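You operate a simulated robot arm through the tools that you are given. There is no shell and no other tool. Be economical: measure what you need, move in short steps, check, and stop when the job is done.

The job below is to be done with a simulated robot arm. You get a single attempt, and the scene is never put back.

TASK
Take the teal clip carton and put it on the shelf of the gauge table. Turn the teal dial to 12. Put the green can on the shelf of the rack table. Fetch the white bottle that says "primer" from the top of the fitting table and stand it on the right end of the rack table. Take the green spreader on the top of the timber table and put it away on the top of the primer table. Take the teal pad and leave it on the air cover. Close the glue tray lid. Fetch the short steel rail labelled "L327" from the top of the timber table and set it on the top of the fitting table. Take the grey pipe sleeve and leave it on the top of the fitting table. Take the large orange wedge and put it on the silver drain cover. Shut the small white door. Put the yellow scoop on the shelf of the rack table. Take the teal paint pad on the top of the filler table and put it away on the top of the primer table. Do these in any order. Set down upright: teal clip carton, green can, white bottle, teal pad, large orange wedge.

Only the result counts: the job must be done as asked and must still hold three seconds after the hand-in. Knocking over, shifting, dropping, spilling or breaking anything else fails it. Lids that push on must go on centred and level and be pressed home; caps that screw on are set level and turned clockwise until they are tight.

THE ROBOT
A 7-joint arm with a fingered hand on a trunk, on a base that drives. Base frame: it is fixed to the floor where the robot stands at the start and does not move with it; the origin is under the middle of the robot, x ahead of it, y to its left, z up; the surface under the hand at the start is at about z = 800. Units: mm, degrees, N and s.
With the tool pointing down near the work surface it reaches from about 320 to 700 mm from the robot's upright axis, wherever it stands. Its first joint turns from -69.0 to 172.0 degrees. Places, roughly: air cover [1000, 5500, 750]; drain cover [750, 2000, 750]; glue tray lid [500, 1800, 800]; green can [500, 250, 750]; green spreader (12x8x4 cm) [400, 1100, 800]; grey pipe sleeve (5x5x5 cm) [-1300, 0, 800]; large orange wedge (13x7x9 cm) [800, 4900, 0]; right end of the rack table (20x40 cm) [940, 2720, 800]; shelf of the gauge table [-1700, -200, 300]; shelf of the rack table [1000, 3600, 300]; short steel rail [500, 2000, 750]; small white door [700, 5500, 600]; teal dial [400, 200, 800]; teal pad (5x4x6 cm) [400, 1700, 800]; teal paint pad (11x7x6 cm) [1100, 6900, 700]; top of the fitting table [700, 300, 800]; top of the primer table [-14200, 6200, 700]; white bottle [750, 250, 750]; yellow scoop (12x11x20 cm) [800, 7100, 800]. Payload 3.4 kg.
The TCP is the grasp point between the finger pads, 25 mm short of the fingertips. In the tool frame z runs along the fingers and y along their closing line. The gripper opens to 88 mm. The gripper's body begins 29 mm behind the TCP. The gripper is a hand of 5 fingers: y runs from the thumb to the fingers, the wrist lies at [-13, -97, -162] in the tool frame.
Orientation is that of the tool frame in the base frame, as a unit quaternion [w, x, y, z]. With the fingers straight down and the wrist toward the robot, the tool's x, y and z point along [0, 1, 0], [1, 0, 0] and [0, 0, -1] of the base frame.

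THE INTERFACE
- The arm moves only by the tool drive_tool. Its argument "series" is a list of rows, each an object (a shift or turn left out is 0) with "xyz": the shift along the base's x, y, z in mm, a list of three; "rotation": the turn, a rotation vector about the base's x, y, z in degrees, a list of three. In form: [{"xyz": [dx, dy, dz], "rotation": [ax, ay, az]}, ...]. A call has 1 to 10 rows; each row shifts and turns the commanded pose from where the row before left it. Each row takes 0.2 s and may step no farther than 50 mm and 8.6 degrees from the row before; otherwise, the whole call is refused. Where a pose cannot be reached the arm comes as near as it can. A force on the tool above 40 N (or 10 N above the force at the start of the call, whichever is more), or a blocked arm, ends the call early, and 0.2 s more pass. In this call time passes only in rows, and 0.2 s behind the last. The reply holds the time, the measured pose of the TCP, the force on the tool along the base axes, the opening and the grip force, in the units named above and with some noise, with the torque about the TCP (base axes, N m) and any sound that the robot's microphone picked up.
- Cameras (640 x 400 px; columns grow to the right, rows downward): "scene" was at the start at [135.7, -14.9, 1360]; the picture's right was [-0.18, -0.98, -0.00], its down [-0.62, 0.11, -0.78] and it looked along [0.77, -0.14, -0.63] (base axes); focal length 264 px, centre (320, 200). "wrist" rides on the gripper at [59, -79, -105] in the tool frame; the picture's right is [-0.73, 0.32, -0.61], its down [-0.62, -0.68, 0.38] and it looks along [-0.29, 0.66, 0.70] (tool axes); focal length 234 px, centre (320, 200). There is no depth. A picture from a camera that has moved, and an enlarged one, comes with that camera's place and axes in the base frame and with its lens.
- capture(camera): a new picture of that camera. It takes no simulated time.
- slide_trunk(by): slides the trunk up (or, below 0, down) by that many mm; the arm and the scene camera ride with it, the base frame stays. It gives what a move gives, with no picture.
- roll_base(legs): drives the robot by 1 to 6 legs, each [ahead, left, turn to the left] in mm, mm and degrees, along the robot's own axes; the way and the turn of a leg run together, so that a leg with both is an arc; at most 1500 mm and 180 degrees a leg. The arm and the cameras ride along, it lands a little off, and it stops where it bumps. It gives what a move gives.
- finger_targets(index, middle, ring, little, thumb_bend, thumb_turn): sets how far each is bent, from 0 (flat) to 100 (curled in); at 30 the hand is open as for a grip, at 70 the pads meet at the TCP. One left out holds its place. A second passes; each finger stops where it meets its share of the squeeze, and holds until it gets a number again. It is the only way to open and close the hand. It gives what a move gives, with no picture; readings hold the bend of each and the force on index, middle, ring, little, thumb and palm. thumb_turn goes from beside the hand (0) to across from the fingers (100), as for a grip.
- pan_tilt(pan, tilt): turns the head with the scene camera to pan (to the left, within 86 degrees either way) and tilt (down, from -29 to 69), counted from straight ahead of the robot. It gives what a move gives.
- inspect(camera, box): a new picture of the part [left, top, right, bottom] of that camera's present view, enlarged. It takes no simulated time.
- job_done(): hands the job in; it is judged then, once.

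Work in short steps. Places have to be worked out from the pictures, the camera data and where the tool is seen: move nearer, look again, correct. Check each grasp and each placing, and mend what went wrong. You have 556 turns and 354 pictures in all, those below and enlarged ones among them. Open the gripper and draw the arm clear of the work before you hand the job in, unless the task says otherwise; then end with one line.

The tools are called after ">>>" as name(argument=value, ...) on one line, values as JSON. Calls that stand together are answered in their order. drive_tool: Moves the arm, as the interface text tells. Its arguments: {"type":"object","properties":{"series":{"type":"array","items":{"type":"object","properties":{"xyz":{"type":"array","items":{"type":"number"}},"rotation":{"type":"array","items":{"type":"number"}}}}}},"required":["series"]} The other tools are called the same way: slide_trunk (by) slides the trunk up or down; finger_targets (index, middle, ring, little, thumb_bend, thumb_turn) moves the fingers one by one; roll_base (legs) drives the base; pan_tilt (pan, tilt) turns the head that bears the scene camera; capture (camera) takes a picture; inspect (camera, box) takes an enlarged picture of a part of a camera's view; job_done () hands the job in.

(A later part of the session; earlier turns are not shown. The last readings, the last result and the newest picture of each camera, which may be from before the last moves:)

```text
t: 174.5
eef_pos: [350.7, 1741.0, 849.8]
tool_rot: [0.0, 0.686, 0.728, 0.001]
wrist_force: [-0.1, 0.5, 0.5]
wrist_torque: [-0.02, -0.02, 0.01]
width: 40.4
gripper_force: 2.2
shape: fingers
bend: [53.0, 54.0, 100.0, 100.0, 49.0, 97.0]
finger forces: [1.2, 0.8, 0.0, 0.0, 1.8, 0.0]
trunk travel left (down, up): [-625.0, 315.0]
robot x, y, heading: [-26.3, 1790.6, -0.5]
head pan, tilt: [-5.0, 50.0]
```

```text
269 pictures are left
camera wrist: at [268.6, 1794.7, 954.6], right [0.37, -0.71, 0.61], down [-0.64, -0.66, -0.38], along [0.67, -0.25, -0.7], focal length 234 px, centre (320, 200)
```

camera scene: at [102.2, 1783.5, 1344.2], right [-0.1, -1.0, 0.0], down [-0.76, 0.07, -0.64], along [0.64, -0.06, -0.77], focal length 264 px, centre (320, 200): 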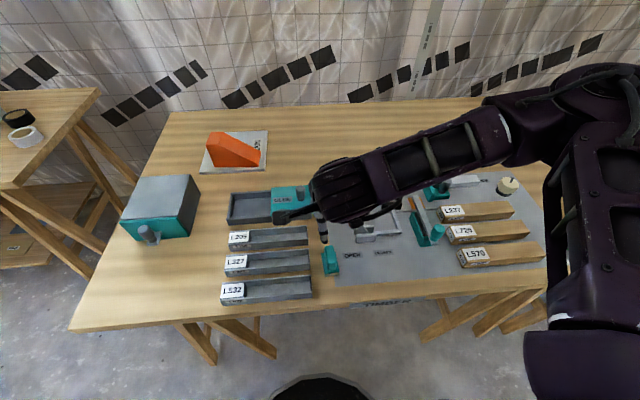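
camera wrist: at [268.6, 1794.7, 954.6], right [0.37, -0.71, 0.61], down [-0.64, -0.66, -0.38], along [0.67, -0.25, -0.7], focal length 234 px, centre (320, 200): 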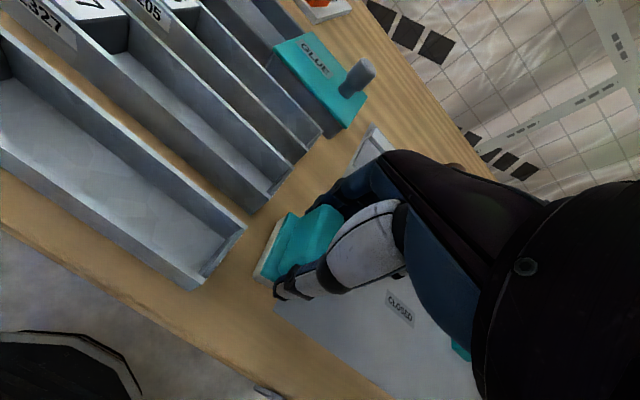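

Now there is contact on index, middle and thumb (40 mm). Squeeze and lift.

>>> finger_targets(index=66, middle=66, thumb_bend=62)

>>> drive_tool(series=[{"xyz": [0, 0, 15]}, {"xyz": [0, 0, 30]}, {"xyz": [0, 0, 40]}])

>>> capture(camera="wrist")

```text
t: 175.5
eef_pos: [351.8, 1740.0, 849.8]
tool_rot: [0.0, 0.686, 0.728, 0.002]
wrist_force: [0.2, -0.7, 1.2]
wrist_torque: [-0.03, -0.03, 0.0]
width: 37.3
gripper_force: 9.2
shape: fingers
bend: [54.0, 63.0, 100.0, 100.0, 53.0, 97.0]
finger forces: [7.1, 2.4, 0.1, 0.1, 8.6, 0.1]
trunk travel left (down, up): [-625.0, 315.0]
robot x, y, heading: [-27.0, 1788.1, -0.5]
head pan, tilt: [-5.0, 50.0]
```

```text
t: 176.3
eef_pos: [350.7, 1740.6, 936.3]
tool_rot: [0.0, 0.685, 0.728, 0.001]
wrist_force: [-0.4, -0.1, -1.2]
wrist_torque: [0.01, 0.0, 0.02]
width: 37.0
gripper_force: 8.8
shape: fingers
bend: [54.0, 64.0, 100.0, 100.0, 53.0, 97.0]
finger forces: [7.2, 2.1, 0.0, 0.0, 8.6, 0.0]
trunk travel left (down, up): [-625.0, 315.0]
robot x, y, heading: [-25.0, 1792.0, -0.7]
head pan, tilt: [-5.0, 50.0]
```

```text
268 pictures are left
camera wrist: at [268.2, 1795.0, 1040.6], right [0.37, -0.71, 0.61], down [-0.64, -0.66, -0.38], along [0.67, -0.25, -0.7], focal length 234 px, centre (320, 200)
```

wrist: 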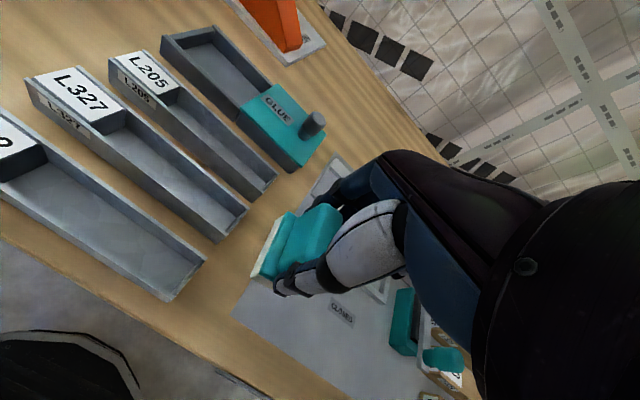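

Held level. Raise and drive to the air cover.

>>> drive_tool(series=[{"xyz": [20, 0, 45]}, {"xyz": [20, 0, 45]}, {"xyz": [20, 0, 45]}, {"xyz": [20, 0, 45]}])

>>> roll_base(legs=[[0, 1500, 0], [0, 1500, 0], [0, 690, 0]])

>>> pan_tilt(pan=0, tilt=40)

>>> capture(camera="scene")

```text
t: 177.3
eef_pos: [430.0, 1743.2, 1116.2]
tool_rot: [0.0, 0.685, 0.729, 0.0]
wrist_force: [0.9, -0.5, -0.4]
wrist_torque: [0.01, -0.03, -0.01]
width: 36.8
gripper_force: 8.4
shape: fingers
bend: [54.0, 64.0, 100.0, 100.0, 53.0, 97.0]
finger forces: [7.0, 1.8, 0.0, 0.1, 8.2, 0.0]
trunk travel left (down, up): [-625.0, 315.0]
robot x, y, heading: [-22.9, 1790.6, -0.5]
head pan, tilt: [-5.0, 50.0]
```

```text
t: 195.2
eef_pos: [470.1, 5454.9, 1115.4]
tool_rot: [0.001, 0.681, 0.732, 0.0]
wrist_force: [-0.5, 0.8, -1.2]
wrist_torque: [-0.03, -0.01, 0.01]
width: 37.3
gripper_force: 8.1
shape: fingers
bend: [54.0, 64.0, 100.0, 100.0, 53.0, 97.0]
finger forces: [7.1, 1.8, 0.0, 0.0, 8.0, 0.0]
trunk travel left (down, up): [-625.0, 315.0]
robot x, y, heading: [11.7, 5494.4, 0.2]
head pan, tilt: [-5.0, 50.0]
```

```text
t: 195.9
eef_pos: [469.8, 5454.4, 1114.9]
tool_rot: [-0.001, 0.681, 0.732, 0.001]
wrist_force: [0.0, 1.0, -0.5]
wrist_torque: [0.01, 0.01, 0.01]
width: 36.9
gripper_force: 8.6
shape: fingers
bend: [54.0, 64.0, 100.0, 100.0, 53.0, 97.0]
finger forces: [7.1, 1.8, 0.0, 0.0, 8.0, 0.0]
trunk travel left (down, up): [-625.0, 315.0]
robot x, y, heading: [15.4, 5494.7, 0.2]
head pan, tilt: [0.0, 40.0]
```

```text
267 pictures are left
camera scene: at [150.5, 5497.7, 1358.3], right [0.0, -1.0, 0.0], down [-0.64, 0.0, -0.77], along [0.77, 0.0, -0.64], focal length 264 px, centre (320, 200)
```

scene: 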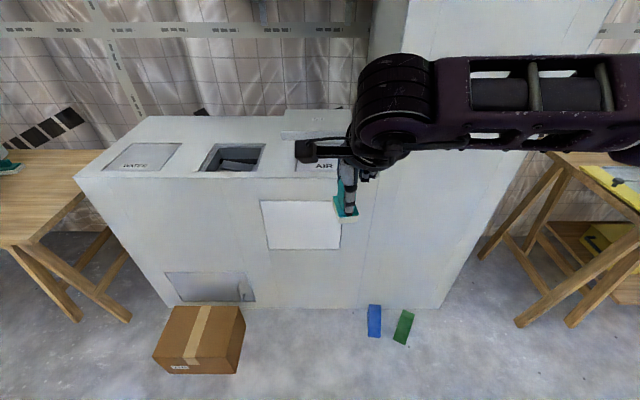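

The air cover spans about x 922–1118, y 5383–5577, z≈850. Drive 390 ahead and move over it.

>>> roll_base(legs=[[390, 0, 0]])

>>> drive_tool(series=[{"xyz": [40, 5, 0]}, {"xyz": [40, 5, 0]}, {"xyz": [40, 5, 0]}, {"xyz": [15, 5, -40]}, {"xyz": [0, 0, -40]}])

>>> capture(camera="wrist")

>>> capture(camera="scene")

```text
t: 198.4
eef_pos: [863.3, 5454.8, 1114.9]
tool_rot: [0.0, 0.682, 0.731, 0.0]
wrist_force: [0.4, 0.5, -0.5]
wrist_torque: [0.02, 0.0, -0.01]
width: 37.0
gripper_force: 7.7
shape: fingers
bend: [54.0, 64.0, 100.0, 100.0, 53.0, 97.0]
finger forces: [7.1, 1.8, 0.0, 0.0, 8.1, 0.0]
trunk travel left (down, up): [-625.0, 315.0]
robot x, y, heading: [404.3, 5498.2, 0.0]
head pan, tilt: [0.0, 40.0]
```

```text
t: 199.6
eef_pos: [993.1, 5475.5, 1039.7]
tool_rot: [0.003, 0.682, 0.732, 0.002]
wrist_force: [-0.1, -0.2, -0.3]
wrist_torque: [0.01, 0.0, 0.02]
width: 37.1
gripper_force: 8.9
shape: fingers
bend: [54.0, 64.0, 100.0, 100.0, 53.0, 97.0]
finger forces: [7.0, 1.7, 0.0, 0.0, 8.1, 0.0]
trunk travel left (down, up): [-625.0, 315.0]
robot x, y, heading: [409.7, 5497.1, 0.0]
head pan, tilt: [0.0, 40.0]
```

```text
266 pictures are left
camera wrist: at [908.5, 5529.1, 1142.6], right [0.37, -0.7, 0.61], down [-0.63, -0.67, -0.39], along [0.68, -0.24, -0.69], focal length 234 px, centre (320, 200)
```

wrist: 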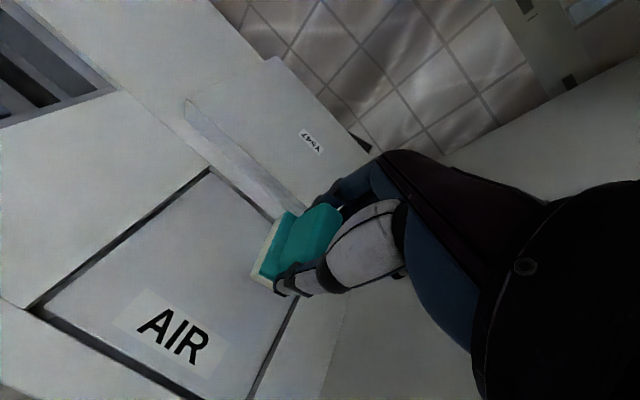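

```text
265 pictures are left
camera scene: at [534.8, 5502.5, 1359.5], right [0.0, -1.0, 0.0], down [-0.64, 0.0, -0.77], along [0.77, 0.0, -0.64], focal length 264 px, centre (320, 200)
```

scene: 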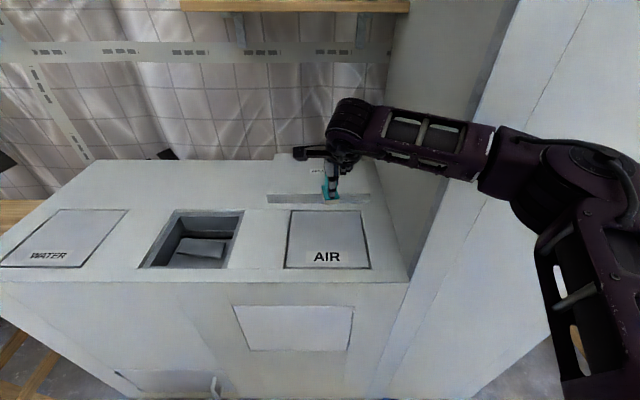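

The TCP is over the cover's middle (cover x 902–1100, y 5387–5583). Lower.

>>> drive_tool(series=[{"xyz": [0, 0, -40]}, {"xyz": [0, 0, -40]}, {"xyz": [0, 0, -25]}, {"xyz": [0, 0, -10]}])

>>> capture(camera="wrist")

>>> inspect(camera="scene", box=[250, 140, 410, 280])

```text
t: 200.6
eef_pos: [991.2, 5475.4, 926.0]
tool_rot: [0.005, 0.682, 0.732, 0.003]
wrist_force: [0.1, 0.7, -0.9]
wrist_torque: [0.02, -0.01, 0.02]
width: 37.2
gripper_force: 8.6
shape: fingers
bend: [54.0, 64.0, 100.0, 100.0, 53.0, 97.0]
finger forces: [7.2, 1.8, 0.1, 0.1, 7.9, 0.0]
trunk travel left (down, up): [-625.0, 315.0]
robot x, y, heading: [406.1, 5497.9, 0.1]
head pan, tilt: [0.0, 40.0]
```

```text
264 pictures are left
camera wrist: at [906.6, 5530.0, 1028.6], right [0.37, -0.7, 0.61], down [-0.63, -0.67, -0.39], along [0.68, -0.24, -0.69], focal length 234 px, centre (320, 200)
```

wrist: 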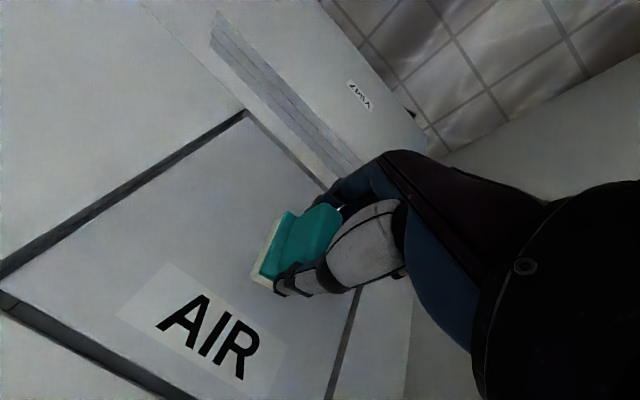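

```text
2.86 times, centred on (330, 210) of scene
camera zoom: at [532.0, 5501.9, 1359.6], right [0.0, -1.0, 0.0], down [-0.64, 0.0, -0.77], along [0.77, 0.0, -0.64], focal length 754 px, centre (291, 171)
```

zoom: 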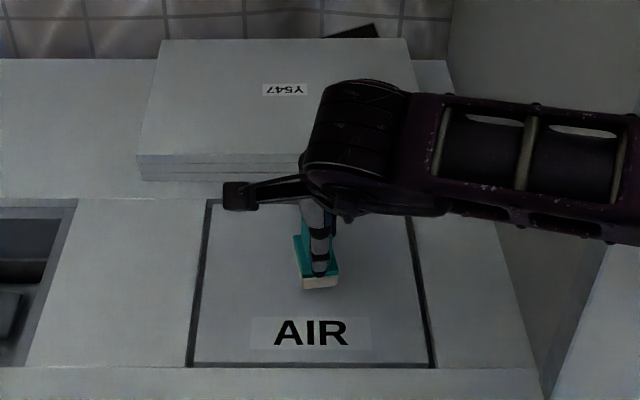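

Continue down gently until contact.

>>> drive_tool(series=[{"xyz": [0, 0, -8]}, {"xyz": [0, 0, -6]}, {"xyz": [0, 0, -4]}, {"xyz": [0, 0, -4]}])

```text
t: 201.6
eef_pos: [991.1, 5475.8, 906.1]
tool_rot: [0.005, 0.681, 0.732, 0.005]
wrist_force: [-1.6, 0.6, 19.5]
wrist_torque: [0.01, -0.14, 0.01]
width: 37.3
gripper_force: 13.5
shape: fingers
bend: [55.0, 65.0, 100.0, 100.0, 53.0, 97.0]
finger forces: [8.7, 5.9, 0.1, 0.0, 11.9, 0.1]
trunk travel left (down, up): [-625.0, 315.0]
robot x, y, heading: [408.8, 5494.8, 0.1]
head pan, tilt: [0.0, 40.0]
```

>>> drive_tool(series=[{"xyz": [0, 0, 2]}])

>>> finger_targets(index=30, middle=30, thumb_bend=30)

>>> drive_tool(series=[{"xyz": [0, 0, 25]}, {"xyz": [0, 0, 40]}, {"xyz": [0, 0, 45]}, {"xyz": [0, 0, 45]}, {"xyz": [-40, 0, 20]}, {"xyz": [-45, 0, 0]}])

>>> inspect(camera="scene", box=[250, 140, 410, 280])

```text
t: 202.0
eef_pos: [990.8, 5475.7, 905.0]
tool_rot: [0.004, 0.682, 0.731, 0.004]
wrist_force: [0.4, 0.3, 19.1]
wrist_torque: [0.07, -0.25, 0.02]
width: 37.0
gripper_force: 13.2
shape: fingers
bend: [54.0, 65.0, 100.0, 100.0, 54.0, 97.0]
finger forces: [9.8, 7.1, 0.0, 0.0, 9.8, 0.0]
trunk travel left (down, up): [-625.0, 315.0]
robot x, y, heading: [406.8, 5496.0, 0.1]
head pan, tilt: [0.0, 40.0]
```

```text
t: 203.0
eef_pos: [989.1, 5475.5, 903.5]
tool_rot: [0.003, 0.682, 0.731, 0.002]
wrist_force: [0.0, -0.3, -0.4]
wrist_torque: [0.02, 0.0, -0.01]
width: 84.4
gripper_force: 0.1
shape: fingers
bend: [30.0, 30.0, 100.0, 100.0, 30.0, 97.0]
finger forces: [0.1, 0.0, 0.0, 0.0, 0.1, 0.0]
trunk travel left (down, up): [-625.0, 315.0]
robot x, y, heading: [407.3, 5494.5, 0.2]
head pan, tilt: [0.0, 40.0]
```

```text
t: 204.4
eef_pos: [912.3, 5474.3, 1077.0]
tool_rot: [0.002, 0.682, 0.731, 0.001]
wrist_force: [-0.4, 0.2, -0.7]
wrist_torque: [0.0, -0.03, 0.01]
width: 84.8
gripper_force: 0.1
shape: fingers
bend: [30.0, 30.0, 100.0, 100.0, 30.0, 98.0]
finger forces: [0.0, 0.0, 0.1, 0.0, 0.0, 0.0]
trunk travel left (down, up): [-625.0, 315.0]
robot x, y, heading: [408.5, 5496.0, -0.0]
head pan, tilt: [0.0, 40.0]
```

```text
2.86 times, centred on (330, 210) of scene
camera zoom: at [541.8, 5498.8, 1358.7], right [0.0, -1.0, 0.0], down [-0.64, 0.0, -0.77], along [0.77, 0.0, -0.64], focal length 754 px, centre (291, 171)
```

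zoom: 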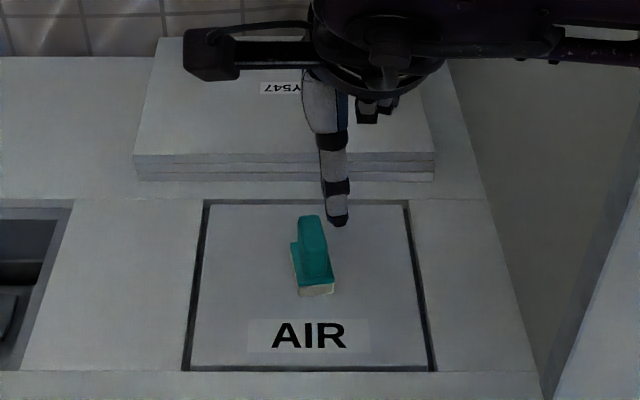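

The pad stands on the air cover. Next: back off and drive to the filler table for the scoop.

>>> roll_base(legs=[[-400, 0, 0], [0, 1300, 0]])

>>> finger_targets(ring=30, little=30)

>>> pan_tilt(pan=5, tilt=40)

>>> capture(camera="scene")

```text
t: 213.1
eef_pos: [502.6, 6780.6, 1077.3]
tool_rot: [0.001, 0.68, 0.733, 0.001]
wrist_force: [0.0, -0.2, -1.5]
wrist_torque: [-0.02, -0.01, 0.02]
width: 84.7
gripper_force: 0.1
shape: fingers
bend: [30.0, 30.0, 100.0, 100.0, 30.0, 98.0]
finger forces: [0.0, 0.0, 0.0, 0.0, 0.0, 0.1]
trunk travel left (down, up): [-625.0, 315.0]
robot x, y, heading: [-4.4, 6800.3, 0.6]
head pan, tilt: [0.0, 40.0]
```

```text
t: 214.1
eef_pos: [501.6, 6781.3, 1075.3]
tool_rot: [0.001, 0.68, 0.733, 0.001]
wrist_force: [0.0, 0.5, 0.2]
wrist_torque: [-0.01, 0.0, 0.0]
width: 84.8
gripper_force: 0.0
shape: fingers
bend: [30.0, 30.0, 30.0, 30.0, 30.0, 98.0]
finger forces: [0.0, 0.1, 0.0, 0.0, 0.1, 0.0]
trunk travel left (down, up): [-625.0, 315.0]
robot x, y, heading: [-0.7, 6802.2, 0.5]
head pan, tilt: [0.0, 40.0]
```

```text
t: 214.7
eef_pos: [501.3, 6780.8, 1074.9]
tool_rot: [0.0, 0.68, 0.733, 0.001]
wrist_force: [0.1, 0.0, 0.1]
wrist_torque: [-0.01, 0.03, -0.01]
width: 84.5
gripper_force: 0.1
shape: fingers
bend: [30.0, 30.0, 30.0, 30.0, 30.0, 98.0]
finger forces: [0.0, 0.0, 0.1, 0.0, 0.1, 0.0]
trunk travel left (down, up): [-625.0, 315.0]
robot x, y, heading: [-5.8, 6800.6, 0.5]
head pan, tilt: [5.0, 40.0]
```

```text
261 pictures are left
camera scene: at [132.4, 6809.8, 1358.4], right [0.09, -1.0, 0.0], down [-0.64, -0.06, -0.77], along [0.76, 0.07, -0.64], focal length 264 px, centre (320, 200)
```

scene: 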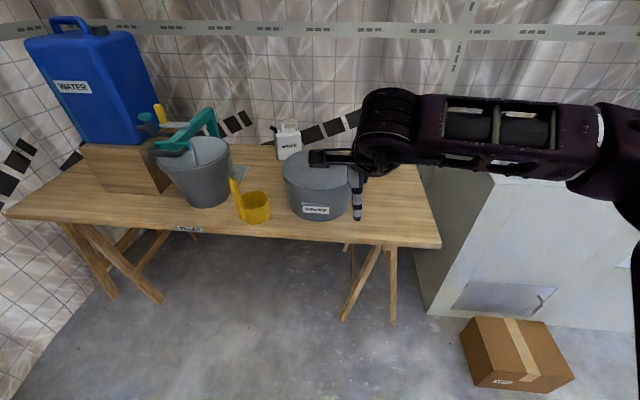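

Zoom in on the scoop and look for the paint pad.

>>> inspect(camera="scene", box=[120, 90, 370, 240])

>>> capture(camera="wrist")

```text
2.56 times, centred on (245, 165) of scene
camera zoom: at [132.4, 6809.8, 1358.4], right [0.09, -1.0, 0.0], down [-0.64, -0.06, -0.77], along [0.76, 0.07, -0.64], focal length 676 px, centre (512, 290)
```

zoom: 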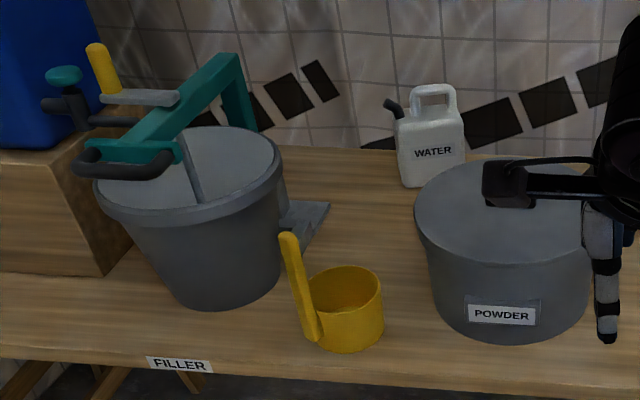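

```text
259 pictures are left
camera wrist: at [419.2, 6834.3, 1180.7], right [0.38, -0.7, 0.61], down [-0.63, -0.67, -0.38], along [0.68, -0.24, -0.7], focal length 234 px, centre (320, 200)
```

wrist: 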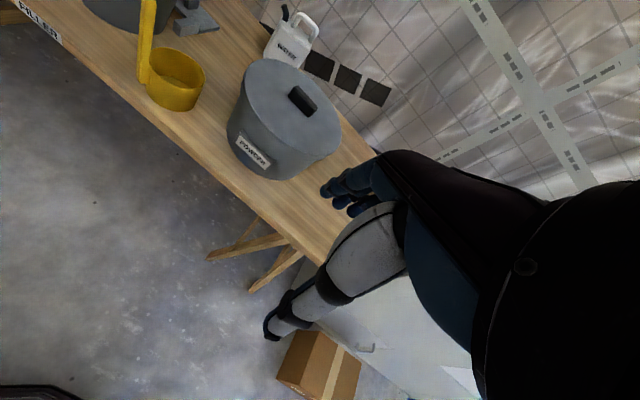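

The table stands lower than the others (~720?). I raise the hand, then move closer and look again for triangulation.

>>> drive_tool(series=[{"xyz": [-30, 0, 40]}, {"xyz": [-30, 0, 40]}, {"xyz": [-20, 0, 40]}])

>>> roll_base(legs=[[200, 230, 0]])

>>> pan_tilt(pan=5, tilt=45)

>>> capture(camera="scene")

>>> capture(camera="wrist")

```text
t: 215.5
eef_pos: [421.5, 6781.8, 1198.5]
tool_rot: [0.001, 0.681, 0.733, 0.001]
wrist_force: [0.4, 0.5, -0.7]
wrist_torque: [0.01, -0.02, 0.01]
width: 84.8
gripper_force: 0.1
shape: fingers
bend: [30.0, 30.0, 30.0, 30.0, 30.0, 98.0]
finger forces: [0.1, 0.0, 0.1, 0.0, 0.0, 0.0]
trunk travel left (down, up): [-625.0, 315.0]
robot x, y, heading: [-3.3, 6799.8, 0.3]
head pan, tilt: [5.0, 40.0]
```

```text
t: 217.6
eef_pos: [620.6, 7016.3, 1197.5]
tool_rot: [0.001, 0.68, 0.733, 0.001]
wrist_force: [-0.7, 0.7, 0.4]
wrist_torque: [0.01, 0.0, 0.01]
width: 84.7
gripper_force: 0.1
shape: fingers
bend: [30.0, 30.0, 30.0, 30.0, 30.0, 98.0]
finger forces: [0.0, 0.1, 0.0, 0.0, 0.0, 0.0]
trunk travel left (down, up): [-625.0, 315.0]
robot x, y, heading: [194.2, 7031.8, 0.4]
head pan, tilt: [5.0, 40.0]
```

```text
t: 218.3
eef_pos: [619.5, 7014.9, 1195.7]
tool_rot: [0.0, 0.68, 0.733, 0.0]
wrist_force: [1.5, 0.3, -0.1]
wrist_torque: [-0.03, 0.02, 0.0]
width: 84.7
gripper_force: 0.0
shape: fingers
bend: [30.0, 30.0, 30.0, 30.0, 30.0, 98.0]
finger forces: [0.1, 0.0, 0.0, 0.0, 0.1, 0.0]
trunk travel left (down, up): [-625.0, 315.0]
robot x, y, heading: [191.6, 7035.6, 0.4]
head pan, tilt: [5.0, 45.0]
```

```text
258 pictures are left
camera scene: at [326.6, 7042.6, 1351.2], right [0.09, -1.0, 0.0], down [-0.7, -0.07, -0.71], along [0.7, 0.07, -0.71], focal length 264 px, centre (320, 200)
```

scene: 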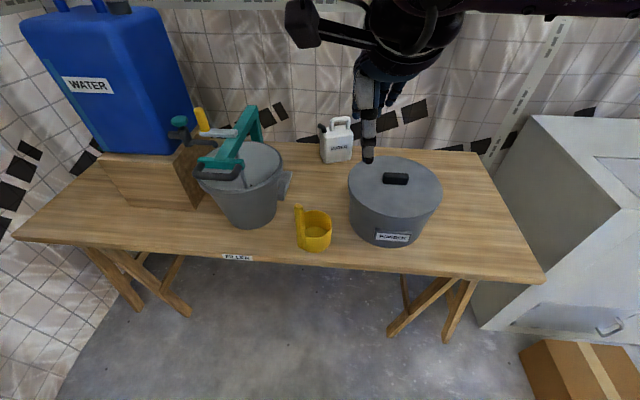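

```text
257 pictures are left
camera wrist: at [537.5, 7068.2, 1300.9], right [0.38, -0.7, 0.61], down [-0.63, -0.67, -0.39], along [0.68, -0.24, -0.7], focal length 234 px, centre (320, 200)
```

wrist: 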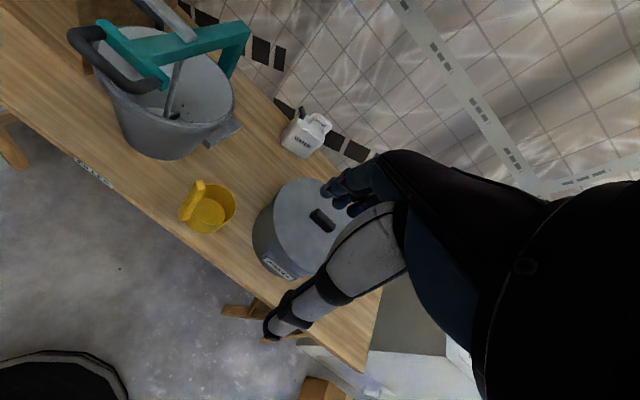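

Zoom for the scoop's handle geometry.

>>> inspect(camera="scene", box=[270, 185, 360, 265])

>>> inspect(camera="wrist", box=[160, 160, 260, 250])

```text
5.00 times, centred on (315, 225) of scene
camera zoom: at [326.6, 7042.6, 1351.2], right [0.09, -1.0, 0.0], down [-0.7, -0.07, -0.71], along [0.7, 0.07, -0.71], focal length 1320 px, centre (345, 75)
```

zoom: 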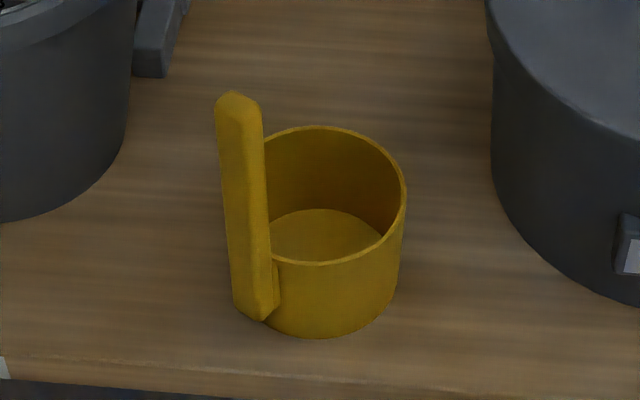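

```text
4.44 times, centred on (210, 205) of wrist
camera zoom: at [537.5, 7068.2, 1300.9], right [0.38, -0.7, 0.61], down [-0.63, -0.67, -0.39], along [0.68, -0.24, -0.7], focal length 1041 px, centre (809, 178)
```

zoom: 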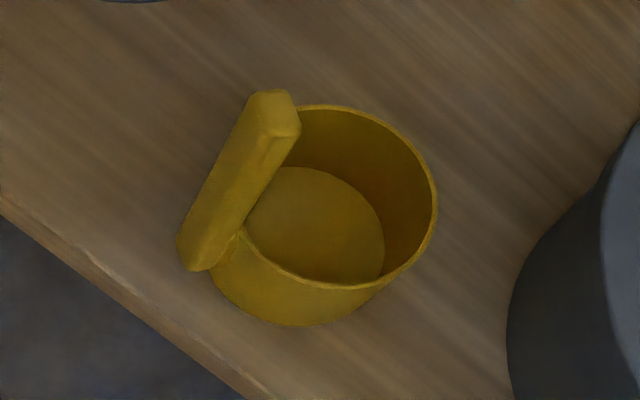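

Handle: upright bar at (752, 7134), z 715–901; cup toward (814, 7100), table at z≈700. I turn the hand to yaw ≈ -20° and move above the handle.

>>> drive_tool(series=[{"xyz": [22, 20, -20], "rotation": [0, 0, -8]}, {"xyz": [22, 20, -20], "rotation": [0, 0, -8]}, {"xyz": [22, 20, -20], "rotation": [0, 0, -8]}, {"xyz": [22, 20, -20]}, {"xyz": [22, 20, -30]}, {"xyz": [22, 19, -40]}, {"xyz": [0, 0, -40]}, {"xyz": [0, 0, -40]}])

>>> capture(camera="wrist")

>>> inspect(camera="scene", box=[230, 120, 430, 260])

```text
t: 220.1
eef_pos: [753.2, 7134.0, 966.8]
tool_rot: [0.001, 0.817, 0.576, -0.001]
wrist_force: [-0.3, 0.0, -0.8]
wrist_torque: [-0.01, -0.01, -0.01]
width: 84.4
gripper_force: 0.0
shape: fingers
bend: [30.0, 30.0, 30.0, 30.0, 30.0, 98.0]
finger forces: [0.0, 0.0, 0.0, 0.0, 0.1, 0.0]
trunk travel left (down, up): [-625.0, 315.0]
robot x, y, heading: [193.3, 7034.0, 0.7]
head pan, tilt: [5.0, 45.0]
```

```text
254 pictures are left
camera wrist: at [698.2, 7216.4, 1070.4], right [0.06, -0.79, 0.61], down [-0.85, -0.36, -0.38], along [0.52, -0.49, -0.7], focal length 234 px, centre (320, 200)
```

wrist: 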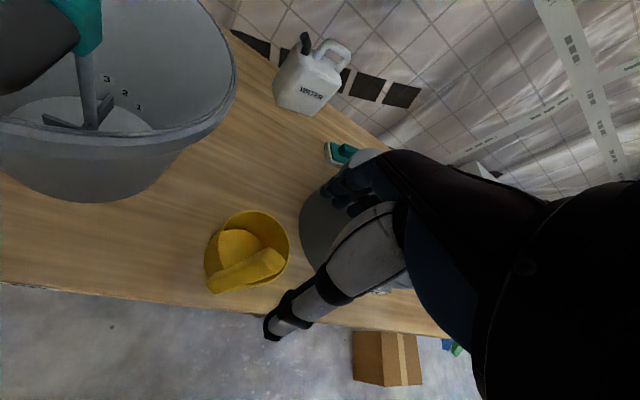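

```text
2.86 times, centred on (330, 190) of scene
camera zoom: at [327.6, 7043.1, 1351.1], right [0.09, -1.0, 0.0], down [-0.7, -0.07, -0.71], along [0.7, 0.07, -0.71], focal length 754 px, centre (291, 229)
```

zoom: 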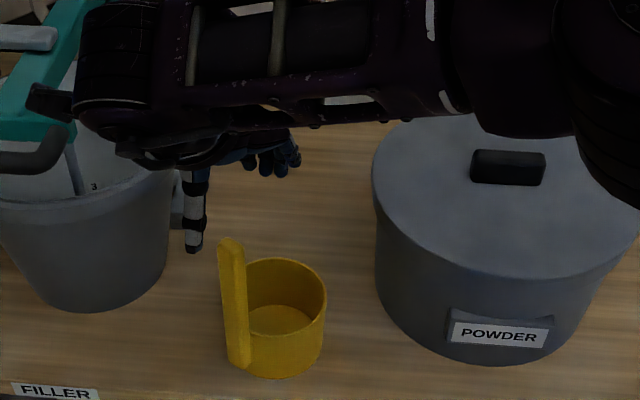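

The handle top reads (757, 7130). The camera boom clears the bucket by ~80 mm. Lower to z≈866.

>>> drive_tool(series=[{"xyz": [1, -2, -30]}, {"xyz": [1, -1, -30]}, {"xyz": [0, 0, -25]}, {"xyz": [0, 0, -15]}])

>>> capture(camera="wrist")

>>> inspect(camera="scene", box=[230, 120, 430, 260])

```text
t: 221.1
eef_pos: [754.2, 7130.3, 863.7]
tool_rot: [0.001, 0.818, 0.575, 0.001]
wrist_force: [0.2, -0.6, -0.7]
wrist_torque: [0.0, -0.01, 0.0]
width: 84.5
gripper_force: 0.0
shape: fingers
bend: [30.0, 30.0, 30.0, 30.0, 30.0, 98.0]
finger forces: [0.0, 0.0, 0.0, 0.0, 0.1, 0.0]
trunk travel left (down, up): [-625.0, 315.0]
robot x, y, heading: [196.1, 7035.7, 0.5]
head pan, tilt: [5.0, 45.0]
```

```text
252 pictures are left
camera wrist: at [699.9, 7212.8, 969.8], right [0.06, -0.79, 0.61], down [-0.85, -0.36, -0.39], along [0.52, -0.49, -0.7], focal length 234 px, centre (320, 200)
```

wrist: 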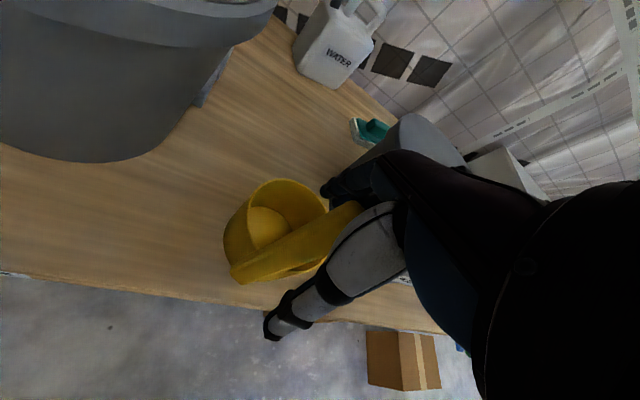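

```text
2.86 times, centred on (330, 190) of scene
camera zoom: at [326.7, 7042.7, 1351.1], right [0.09, -1.0, 0.0], down [-0.7, -0.07, -0.71], along [0.7, 0.07, -0.71], focal length 754 px, centre (291, 229)
```

zoom: 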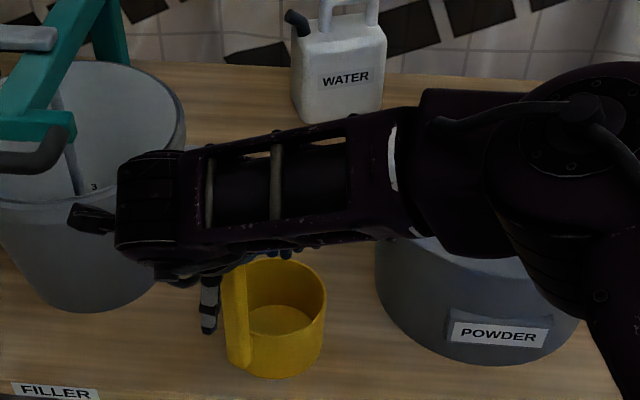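

The handle lies between thumb and fingers; close the hand.

>>> finger_targets(index=70, middle=70, ring=70, little=70, thumb_bend=75)

>>> capture(camera="wrist")

```text
t: 222.1
eef_pos: [754.5, 7130.8, 865.9]
tool_rot: [0.0, 0.818, 0.576, 0.001]
wrist_force: [-0.3, 0.1, -0.4]
wrist_torque: [-0.05, -0.04, 0.01]
width: 9.6
gripper_force: 7.1
shape: fingers
bend: [64.0, 67.0, 70.0, 70.0, 67.0, 97.0]
finger forces: [4.4, 2.3, 0.1, 0.0, 6.7, 0.0]
trunk travel left (down, up): [-625.0, 315.0]
robot x, y, heading: [196.4, 7032.1, 0.5]
head pan, tilt: [5.0, 45.0]
```

```text
250 pictures are left
camera wrist: at [699.9, 7212.8, 970.1], right [0.06, -0.79, 0.61], down [-0.85, -0.36, -0.38], along [0.52, -0.49, -0.7], focal length 234 px, centre (320, 200)
```

wrist: 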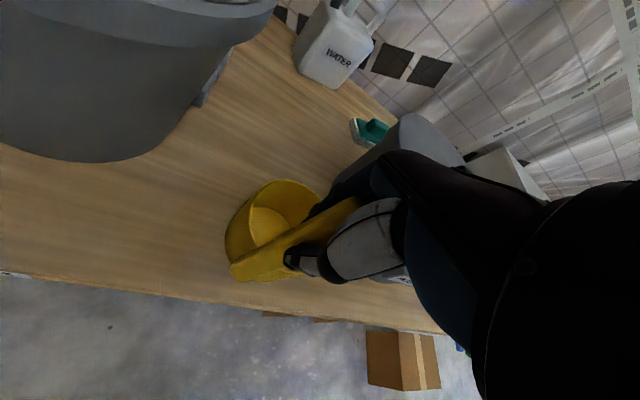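

Gripped. Squeeze a bit harder, then lift slowly.

>>> finger_targets(index=80, middle=80, thumb_bend=85)

>>> drive_tool(series=[{"xyz": [0, 0, 15]}, {"xyz": [0, 0, 30]}, {"xyz": [0, 0, 40]}])

>>> capture(camera="wrist")

>>> inspect(camera="scene", box=[230, 120, 430, 260])

```text
t: 223.1
eef_pos: [754.6, 7130.5, 865.7]
tool_rot: [0.0, 0.817, 0.576, 0.001]
wrist_force: [-0.8, 0.0, -0.2]
wrist_torque: [0.03, 0.01, -0.03]
width: 8.7
gripper_force: 15.1
shape: fingers
bend: [72.0, 80.0, 70.0, 70.0, 72.0, 93.0]
finger forces: [12.3, 3.0, 0.0, 0.1, 15.2, 0.0]
trunk travel left (down, up): [-625.0, 315.0]
robot x, y, heading: [196.0, 7032.9, 0.4]
head pan, tilt: [5.0, 45.0]
```

```text
t: 223.9
eef_pos: [753.9, 7131.3, 952.2]
tool_rot: [0.002, 0.817, 0.577, 0.0]
wrist_force: [-0.5, -0.1, -1.5]
wrist_torque: [0.01, 0.03, 0.0]
width: 8.3
gripper_force: 15.6
shape: fingers
bend: [72.0, 80.0, 70.0, 70.0, 72.0, 93.0]
finger forces: [12.2, 3.2, 0.1, 0.1, 15.2, 0.1]
trunk travel left (down, up): [-625.0, 315.0]
robot x, y, heading: [192.3, 7035.4, 0.3]
head pan, tilt: [5.0, 45.0]
```

```text
249 pictures are left
camera wrist: at [698.6, 7213.4, 1056.6], right [0.06, -0.79, 0.61], down [-0.85, -0.36, -0.38], along [0.52, -0.49, -0.7], focal length 234 px, centre (320, 200)
```

wrist: 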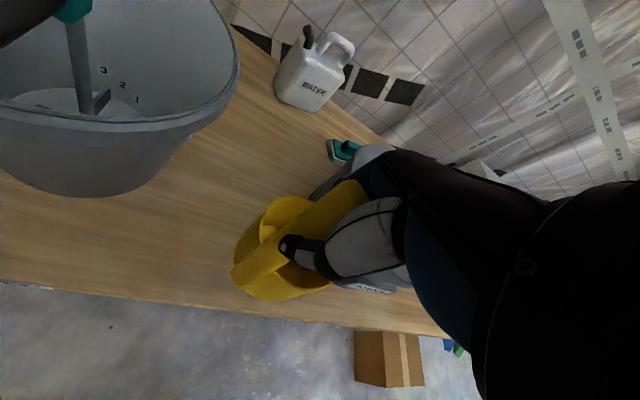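

```text
2.86 times, centred on (330, 190) of scene
camera zoom: at [326.0, 7042.4, 1351.1], right [0.09, -1.0, 0.0], down [-0.7, -0.07, -0.71], along [0.7, 0.07, -0.71], focal length 754 px, centre (291, 229)
```

zoom: 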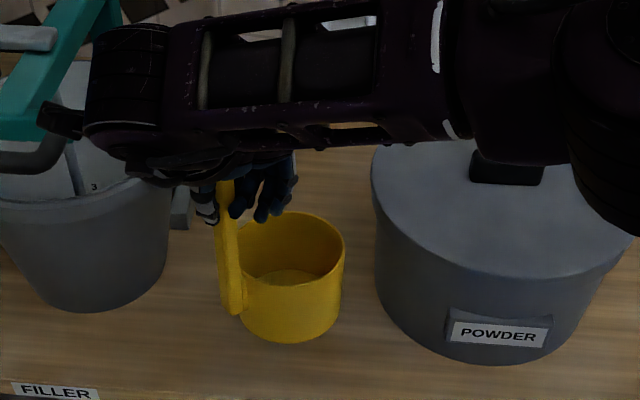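

The scoop hangs upright (base 165 below TCP). Raise, retract and drive to the rack table.

>>> drive_tool(series=[{"xyz": [0, -5, 45]}, {"xyz": [0, -5, 45]}, {"xyz": [-40, -5, 30]}, {"xyz": [-45, 0, 0]}, {"xyz": [-45, 0, 0]}, {"xyz": [-30, 0, 0]}])

>>> roll_base(legs=[[-190, 0, 0], [0, -1500, 0], [0, -1500, 0], [0, -340, 0]])

>>> pan_tilt(pan=0, tilt=45)

>>> capture(camera="scene")

```text
refused: row 3 steps farther than a row can; nothing moved
```

```text
t: 241.4
eef_pos: [571.0, 3773.0, 952.0]
tool_rot: [0.0, 0.818, 0.576, 0.001]
wrist_force: [-0.3, -0.2, 0.2]
wrist_torque: [0.02, 0.03, 0.01]
width: 8.1
gripper_force: 15.5
shape: fingers
bend: [72.0, 80.0, 70.0, 70.0, 72.0, 93.0]
finger forces: [12.2, 3.3, 0.0, 0.0, 15.2, 0.1]
trunk travel left (down, up): [-625.0, 315.0]
robot x, y, heading: [9.3, 3679.4, 0.5]
head pan, tilt: [5.0, 45.0]
```

```text
t: 242.0
eef_pos: [571.1, 3771.5, 951.5]
tool_rot: [0.001, 0.817, 0.576, 0.0]
wrist_force: [-0.6, -0.5, -0.9]
wrist_torque: [0.01, 0.04, -0.02]
width: 8.3
gripper_force: 15.0
shape: fingers
bend: [72.0, 80.0, 70.0, 70.0, 72.0, 93.0]
finger forces: [12.3, 3.3, 0.1, 0.0, 15.2, 0.0]
trunk travel left (down, up): [-625.0, 315.0]
robot x, y, heading: [8.8, 3674.5, 0.4]
head pan, tilt: [0.0, 45.0]
```

```text
247 pictures are left
camera scene: at [143.5, 3678.0, 1351.1], right [0.01, -1.0, 0.0], down [-0.71, 0.0, -0.71], along [0.71, 0.0, -0.71], focal length 264 px, centre (320, 200)
```

scene: 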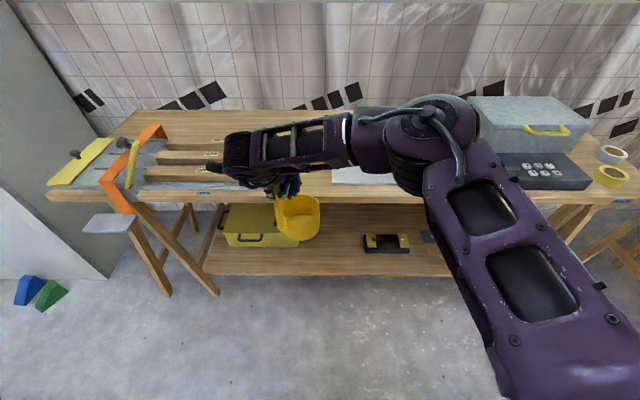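

The free shelf stretch is y 3490–3770. I lower trunk and arm while still outside the table edge, then drive in.

>>> slide_trunk(by=-400)

>>> drive_tool(series=[{"xyz": [0, 0, -30]}, {"xyz": [0, 0, -32]}])

>>> roll_base(legs=[[0, -67, 0], [100, 0, 0]])

>>> capture(camera="scene")

>>> capture(camera="wrist")

```text
t: 245.9
eef_pos: [571.3, 3773.2, 552.0]
tool_rot: [0.001, 0.818, 0.575, 0.0]
wrist_force: [0.8, 0.3, 0.0]
wrist_torque: [0.03, 0.01, -0.01]
width: 8.6
gripper_force: 15.5
shape: fingers
bend: [72.0, 80.0, 70.0, 70.0, 72.0, 93.0]
finger forces: [12.1, 3.3, 0.0, 0.1, 15.2, 0.0]
trunk travel left (down, up): [-225.0, 715.0]
robot x, y, heading: [9.9, 3677.3, 0.4]
head pan, tilt: [0.0, 45.0]
```

```text
t: 246.5
eef_pos: [570.2, 3771.6, 490.0]
tool_rot: [0.0, 0.818, 0.576, 0.0]
wrist_force: [-0.6, 0.3, -1.1]
wrist_torque: [0.07, 0.0, 0.04]
width: 8.2
gripper_force: 15.5
shape: fingers
bend: [72.0, 80.0, 70.0, 70.0, 72.0, 93.0]
finger forces: [12.2, 3.3, 0.0, 0.0, 15.1, 0.0]
trunk travel left (down, up): [-225.0, 715.0]
robot x, y, heading: [9.6, 3676.1, 0.1]
head pan, tilt: [0.0, 45.0]
```

```text
t: 248.2
eef_pos: [669.4, 3706.1, 490.9]
tool_rot: [0.0, 0.818, 0.576, 0.0]
wrist_force: [-0.2, -0.5, -0.8]
wrist_torque: [0.0, 0.02, -0.02]
width: 8.1
gripper_force: 15.6
shape: fingers
bend: [72.0, 80.0, 70.0, 70.0, 72.0, 93.0]
finger forces: [12.2, 3.3, 0.0, 0.0, 15.2, 0.1]
trunk travel left (down, up): [-225.0, 715.0]
robot x, y, heading: [108.8, 3610.2, 0.2]
head pan, tilt: [0.0, 45.0]
```

```text
246 pictures are left
camera scene: at [242.8, 3612.8, 951.1], right [0.0, -1.0, 0.0], down [-0.71, 0.0, -0.71], along [0.71, 0.0, -0.71], focal length 264 px, centre (320, 200)
```

scene: 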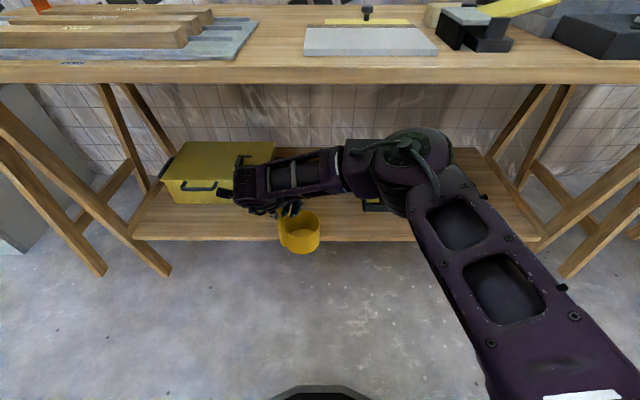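

```text
245 pictures are left
camera wrist: at [614.7, 3789.1, 594.1], right [0.06, -0.79, 0.61], down [-0.85, -0.36, -0.38], along [0.52, -0.5, -0.7], focal length 234 px, centre (320, 200)
```

wrist: 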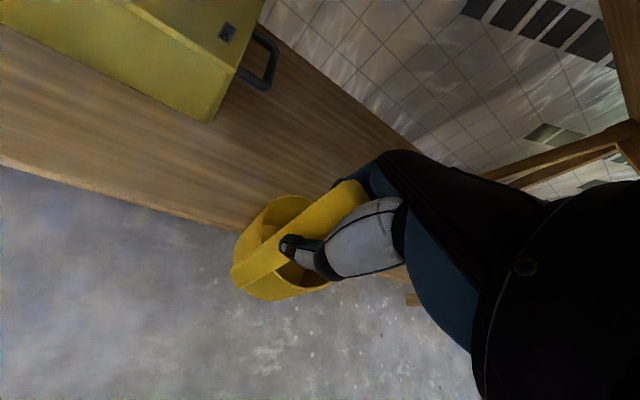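

Insert: raise 12 mm, drive 125 ahead so the scoop is over the shelf.

>>> drive_tool(series=[{"xyz": [0, 0, 12]}])

>>> roll_base(legs=[[125, 0, 0]])

>>> capture(camera="scene")

>>> capture(camera="wrist")

```text
t: 248.6
eef_pos: [669.2, 3707.5, 502.1]
tool_rot: [-0.001, 0.818, 0.575, 0.001]
wrist_force: [0.9, 1.0, -0.8]
wrist_torque: [0.02, 0.04, -0.01]
width: 8.4
gripper_force: 15.0
shape: fingers
bend: [72.0, 80.0, 70.0, 70.0, 72.0, 93.0]
finger forces: [12.3, 3.3, 0.0, 0.1, 15.2, 0.0]
trunk travel left (down, up): [-225.0, 715.0]
robot x, y, heading: [112.5, 3610.9, 0.2]
head pan, tilt: [0.0, 45.0]
```

```text
t: 249.8
eef_pos: [792.2, 3705.5, 503.6]
tool_rot: [-0.001, 0.819, 0.574, 0.0]
wrist_force: [0.0, -0.3, -0.4]
wrist_torque: [0.0, 0.0, 0.02]
width: 8.4
gripper_force: 15.2
shape: fingers
bend: [72.0, 80.0, 70.0, 70.0, 72.0, 93.0]
finger forces: [12.2, 3.3, 0.0, 0.0, 15.2, 0.1]
trunk travel left (down, up): [-225.0, 715.0]
robot x, y, heading: [237.3, 3611.9, 0.1]
head pan, tilt: [0.0, 45.0]
```

```text
244 pictures are left
camera scene: at [367.3, 3613.1, 951.1], right [0.0, -1.0, 0.0], down [-0.71, 0.0, -0.71], along [0.71, 0.0, -0.71], focal length 264 px, centre (320, 200)
```

scene: 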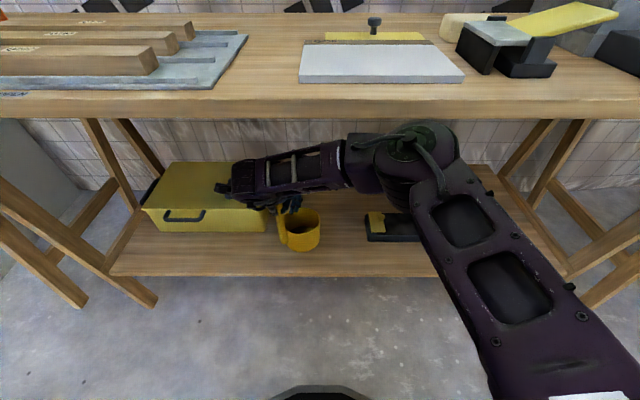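

```text
243 pictures are left
camera wrist: at [739.0, 3788.7, 606.3], right [0.06, -0.79, 0.61], down [-0.85, -0.35, -0.38], along [0.52, -0.5, -0.7], focal length 234 px, centre (320, 200)
```

wrist: 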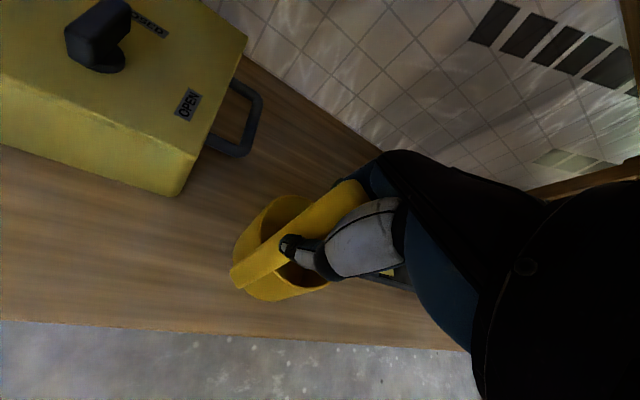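

Over the shelf. Lower until contact.

>>> drive_tool(series=[{"xyz": [0, 0, -8]}, {"xyz": [0, 0, -8]}, {"xyz": [0, 0, -5]}, {"xyz": [0, 0, -5]}, {"xyz": [0, 0, -4]}, {"xyz": [0, 0, -4]}, {"xyz": [0, 0, -4]}])

```text
t: 251.4
eef_pos: [793.6, 3704.7, 464.4]
tool_rot: [0.001, 0.819, 0.574, 0.001]
wrist_force: [-0.1, 0.8, 0.4]
wrist_torque: [0.03, 0.03, 0.02]
width: 8.5
gripper_force: 15.3
shape: fingers
bend: [72.0, 80.0, 70.0, 70.0, 72.0, 93.0]
finger forces: [12.3, 3.4, 0.1, 0.0, 15.2, 0.1]
trunk travel left (down, up): [-225.0, 715.0]
robot x, y, heading: [233.2, 3609.7, 0.3]
head pan, tilt: [0.0, 45.0]
```

>>> drive_tool(series=[{"xyz": [0, 0, -4]}, {"xyz": [0, 0, -3]}, {"xyz": [0, 0, -3]}, {"xyz": [0, 0, -3]}])

>>> inspect(camera="scene", box=[230, 150, 430, 290])

```text
t: 252.4
eef_pos: [793.7, 3705.4, 452.5]
tool_rot: [0.001, 0.819, 0.574, 0.002]
wrist_force: [-1.7, 0.3, 6.1]
wrist_torque: [0.03, -0.08, 0.04]
width: 8.2
gripper_force: 16.6
shape: fingers
bend: [73.0, 80.0, 70.0, 70.0, 72.0, 93.0]
finger forces: [13.2, 3.8, 0.0, 0.0, 16.6, 0.0]
trunk travel left (down, up): [-225.0, 715.0]
robot x, y, heading: [233.2, 3613.5, 0.2]
head pan, tilt: [0.0, 45.0]
```

```text
2.86 times, centred on (330, 220) of scene
camera zoom: at [366.2, 3613.0, 951.4], right [0.0, -1.0, 0.0], down [-0.71, 0.0, -0.71], along [0.71, 0.0, -0.71], focal length 754 px, centre (291, 143)
```

zoom: 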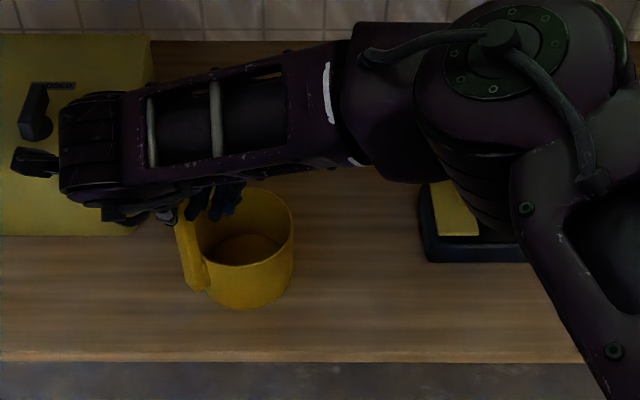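

The scoop stands on the shelf (shelf top ≈ 288). Open, slide the hand sideways off the handle toward −y, then back out.

>>> finger_targets(index=30, middle=30, ring=30, little=30, thumb_bend=30)

>>> drive_tool(series=[{"xyz": [0, 0, 10]}, {"xyz": [-7, -20, 10]}, {"xyz": [-7, -20, 5]}, {"xyz": [-7, -20, 5]}, {"xyz": [-5, -15, 0]}])

>>> capture(camera="wrist")

>>> inspect(camera="scene", box=[230, 150, 430, 290])

```text
t: 253.4
eef_pos: [794.8, 3705.0, 450.7]
tool_rot: [0.001, 0.819, 0.573, 0.0]
wrist_force: [-0.1, -0.8, -0.5]
wrist_torque: [0.04, -0.01, 0.01]
width: 84.4
gripper_force: 0.0
shape: fingers
bend: [30.0, 30.0, 30.0, 30.0, 30.0, 97.0]
finger forces: [0.0, 0.0, 0.1, 0.0, 0.1, 0.0]
trunk travel left (down, up): [-225.0, 715.0]
robot x, y, heading: [233.5, 3612.6, 0.2]
head pan, tilt: [0.0, 45.0]
```

```text
t: 254.7
eef_pos: [768.2, 3632.4, 480.2]
tool_rot: [0.0, 0.818, 0.576, 0.001]
wrist_force: [-0.3, 0.2, 0.3]
wrist_torque: [0.01, 0.0, -0.02]
width: 84.6
gripper_force: 0.1
shape: fingers
bend: [30.0, 30.0, 30.0, 30.0, 30.0, 97.0]
finger forces: [0.1, 0.0, 0.0, 0.1, 0.0, 0.0]
trunk travel left (down, up): [-225.0, 715.0]
robot x, y, heading: [234.6, 3612.3, 0.2]
head pan, tilt: [0.0, 45.0]
```

```text
241 pictures are left
camera wrist: at [713.9, 3713.9, 585.8], right [0.06, -0.79, 0.61], down [-0.85, -0.36, -0.38], along [0.52, -0.5, -0.7], focal length 234 px, centre (320, 200)
```

wrist: 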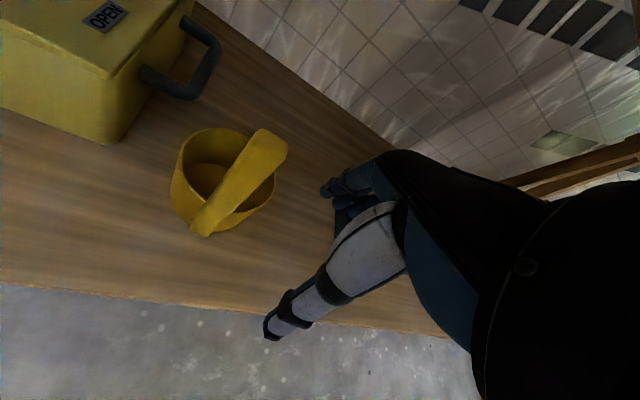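

```text
2.86 times, centred on (330, 220) of scene
camera zoom: at [366.9, 3613.1, 951.1], right [0.0, -1.0, 0.0], down [-0.71, 0.0, -0.71], along [0.71, 0.0, -0.71], focal length 754 px, centre (291, 143)
```

zoom: 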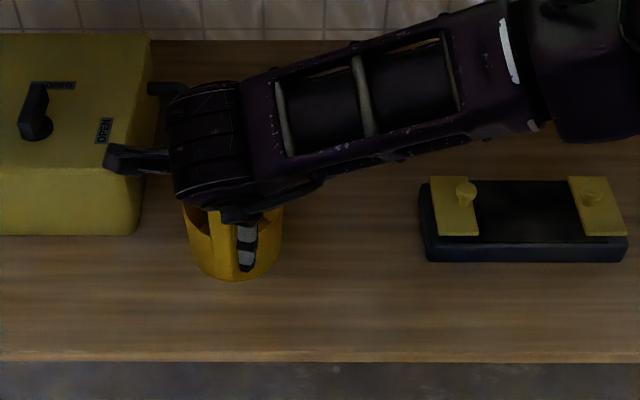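

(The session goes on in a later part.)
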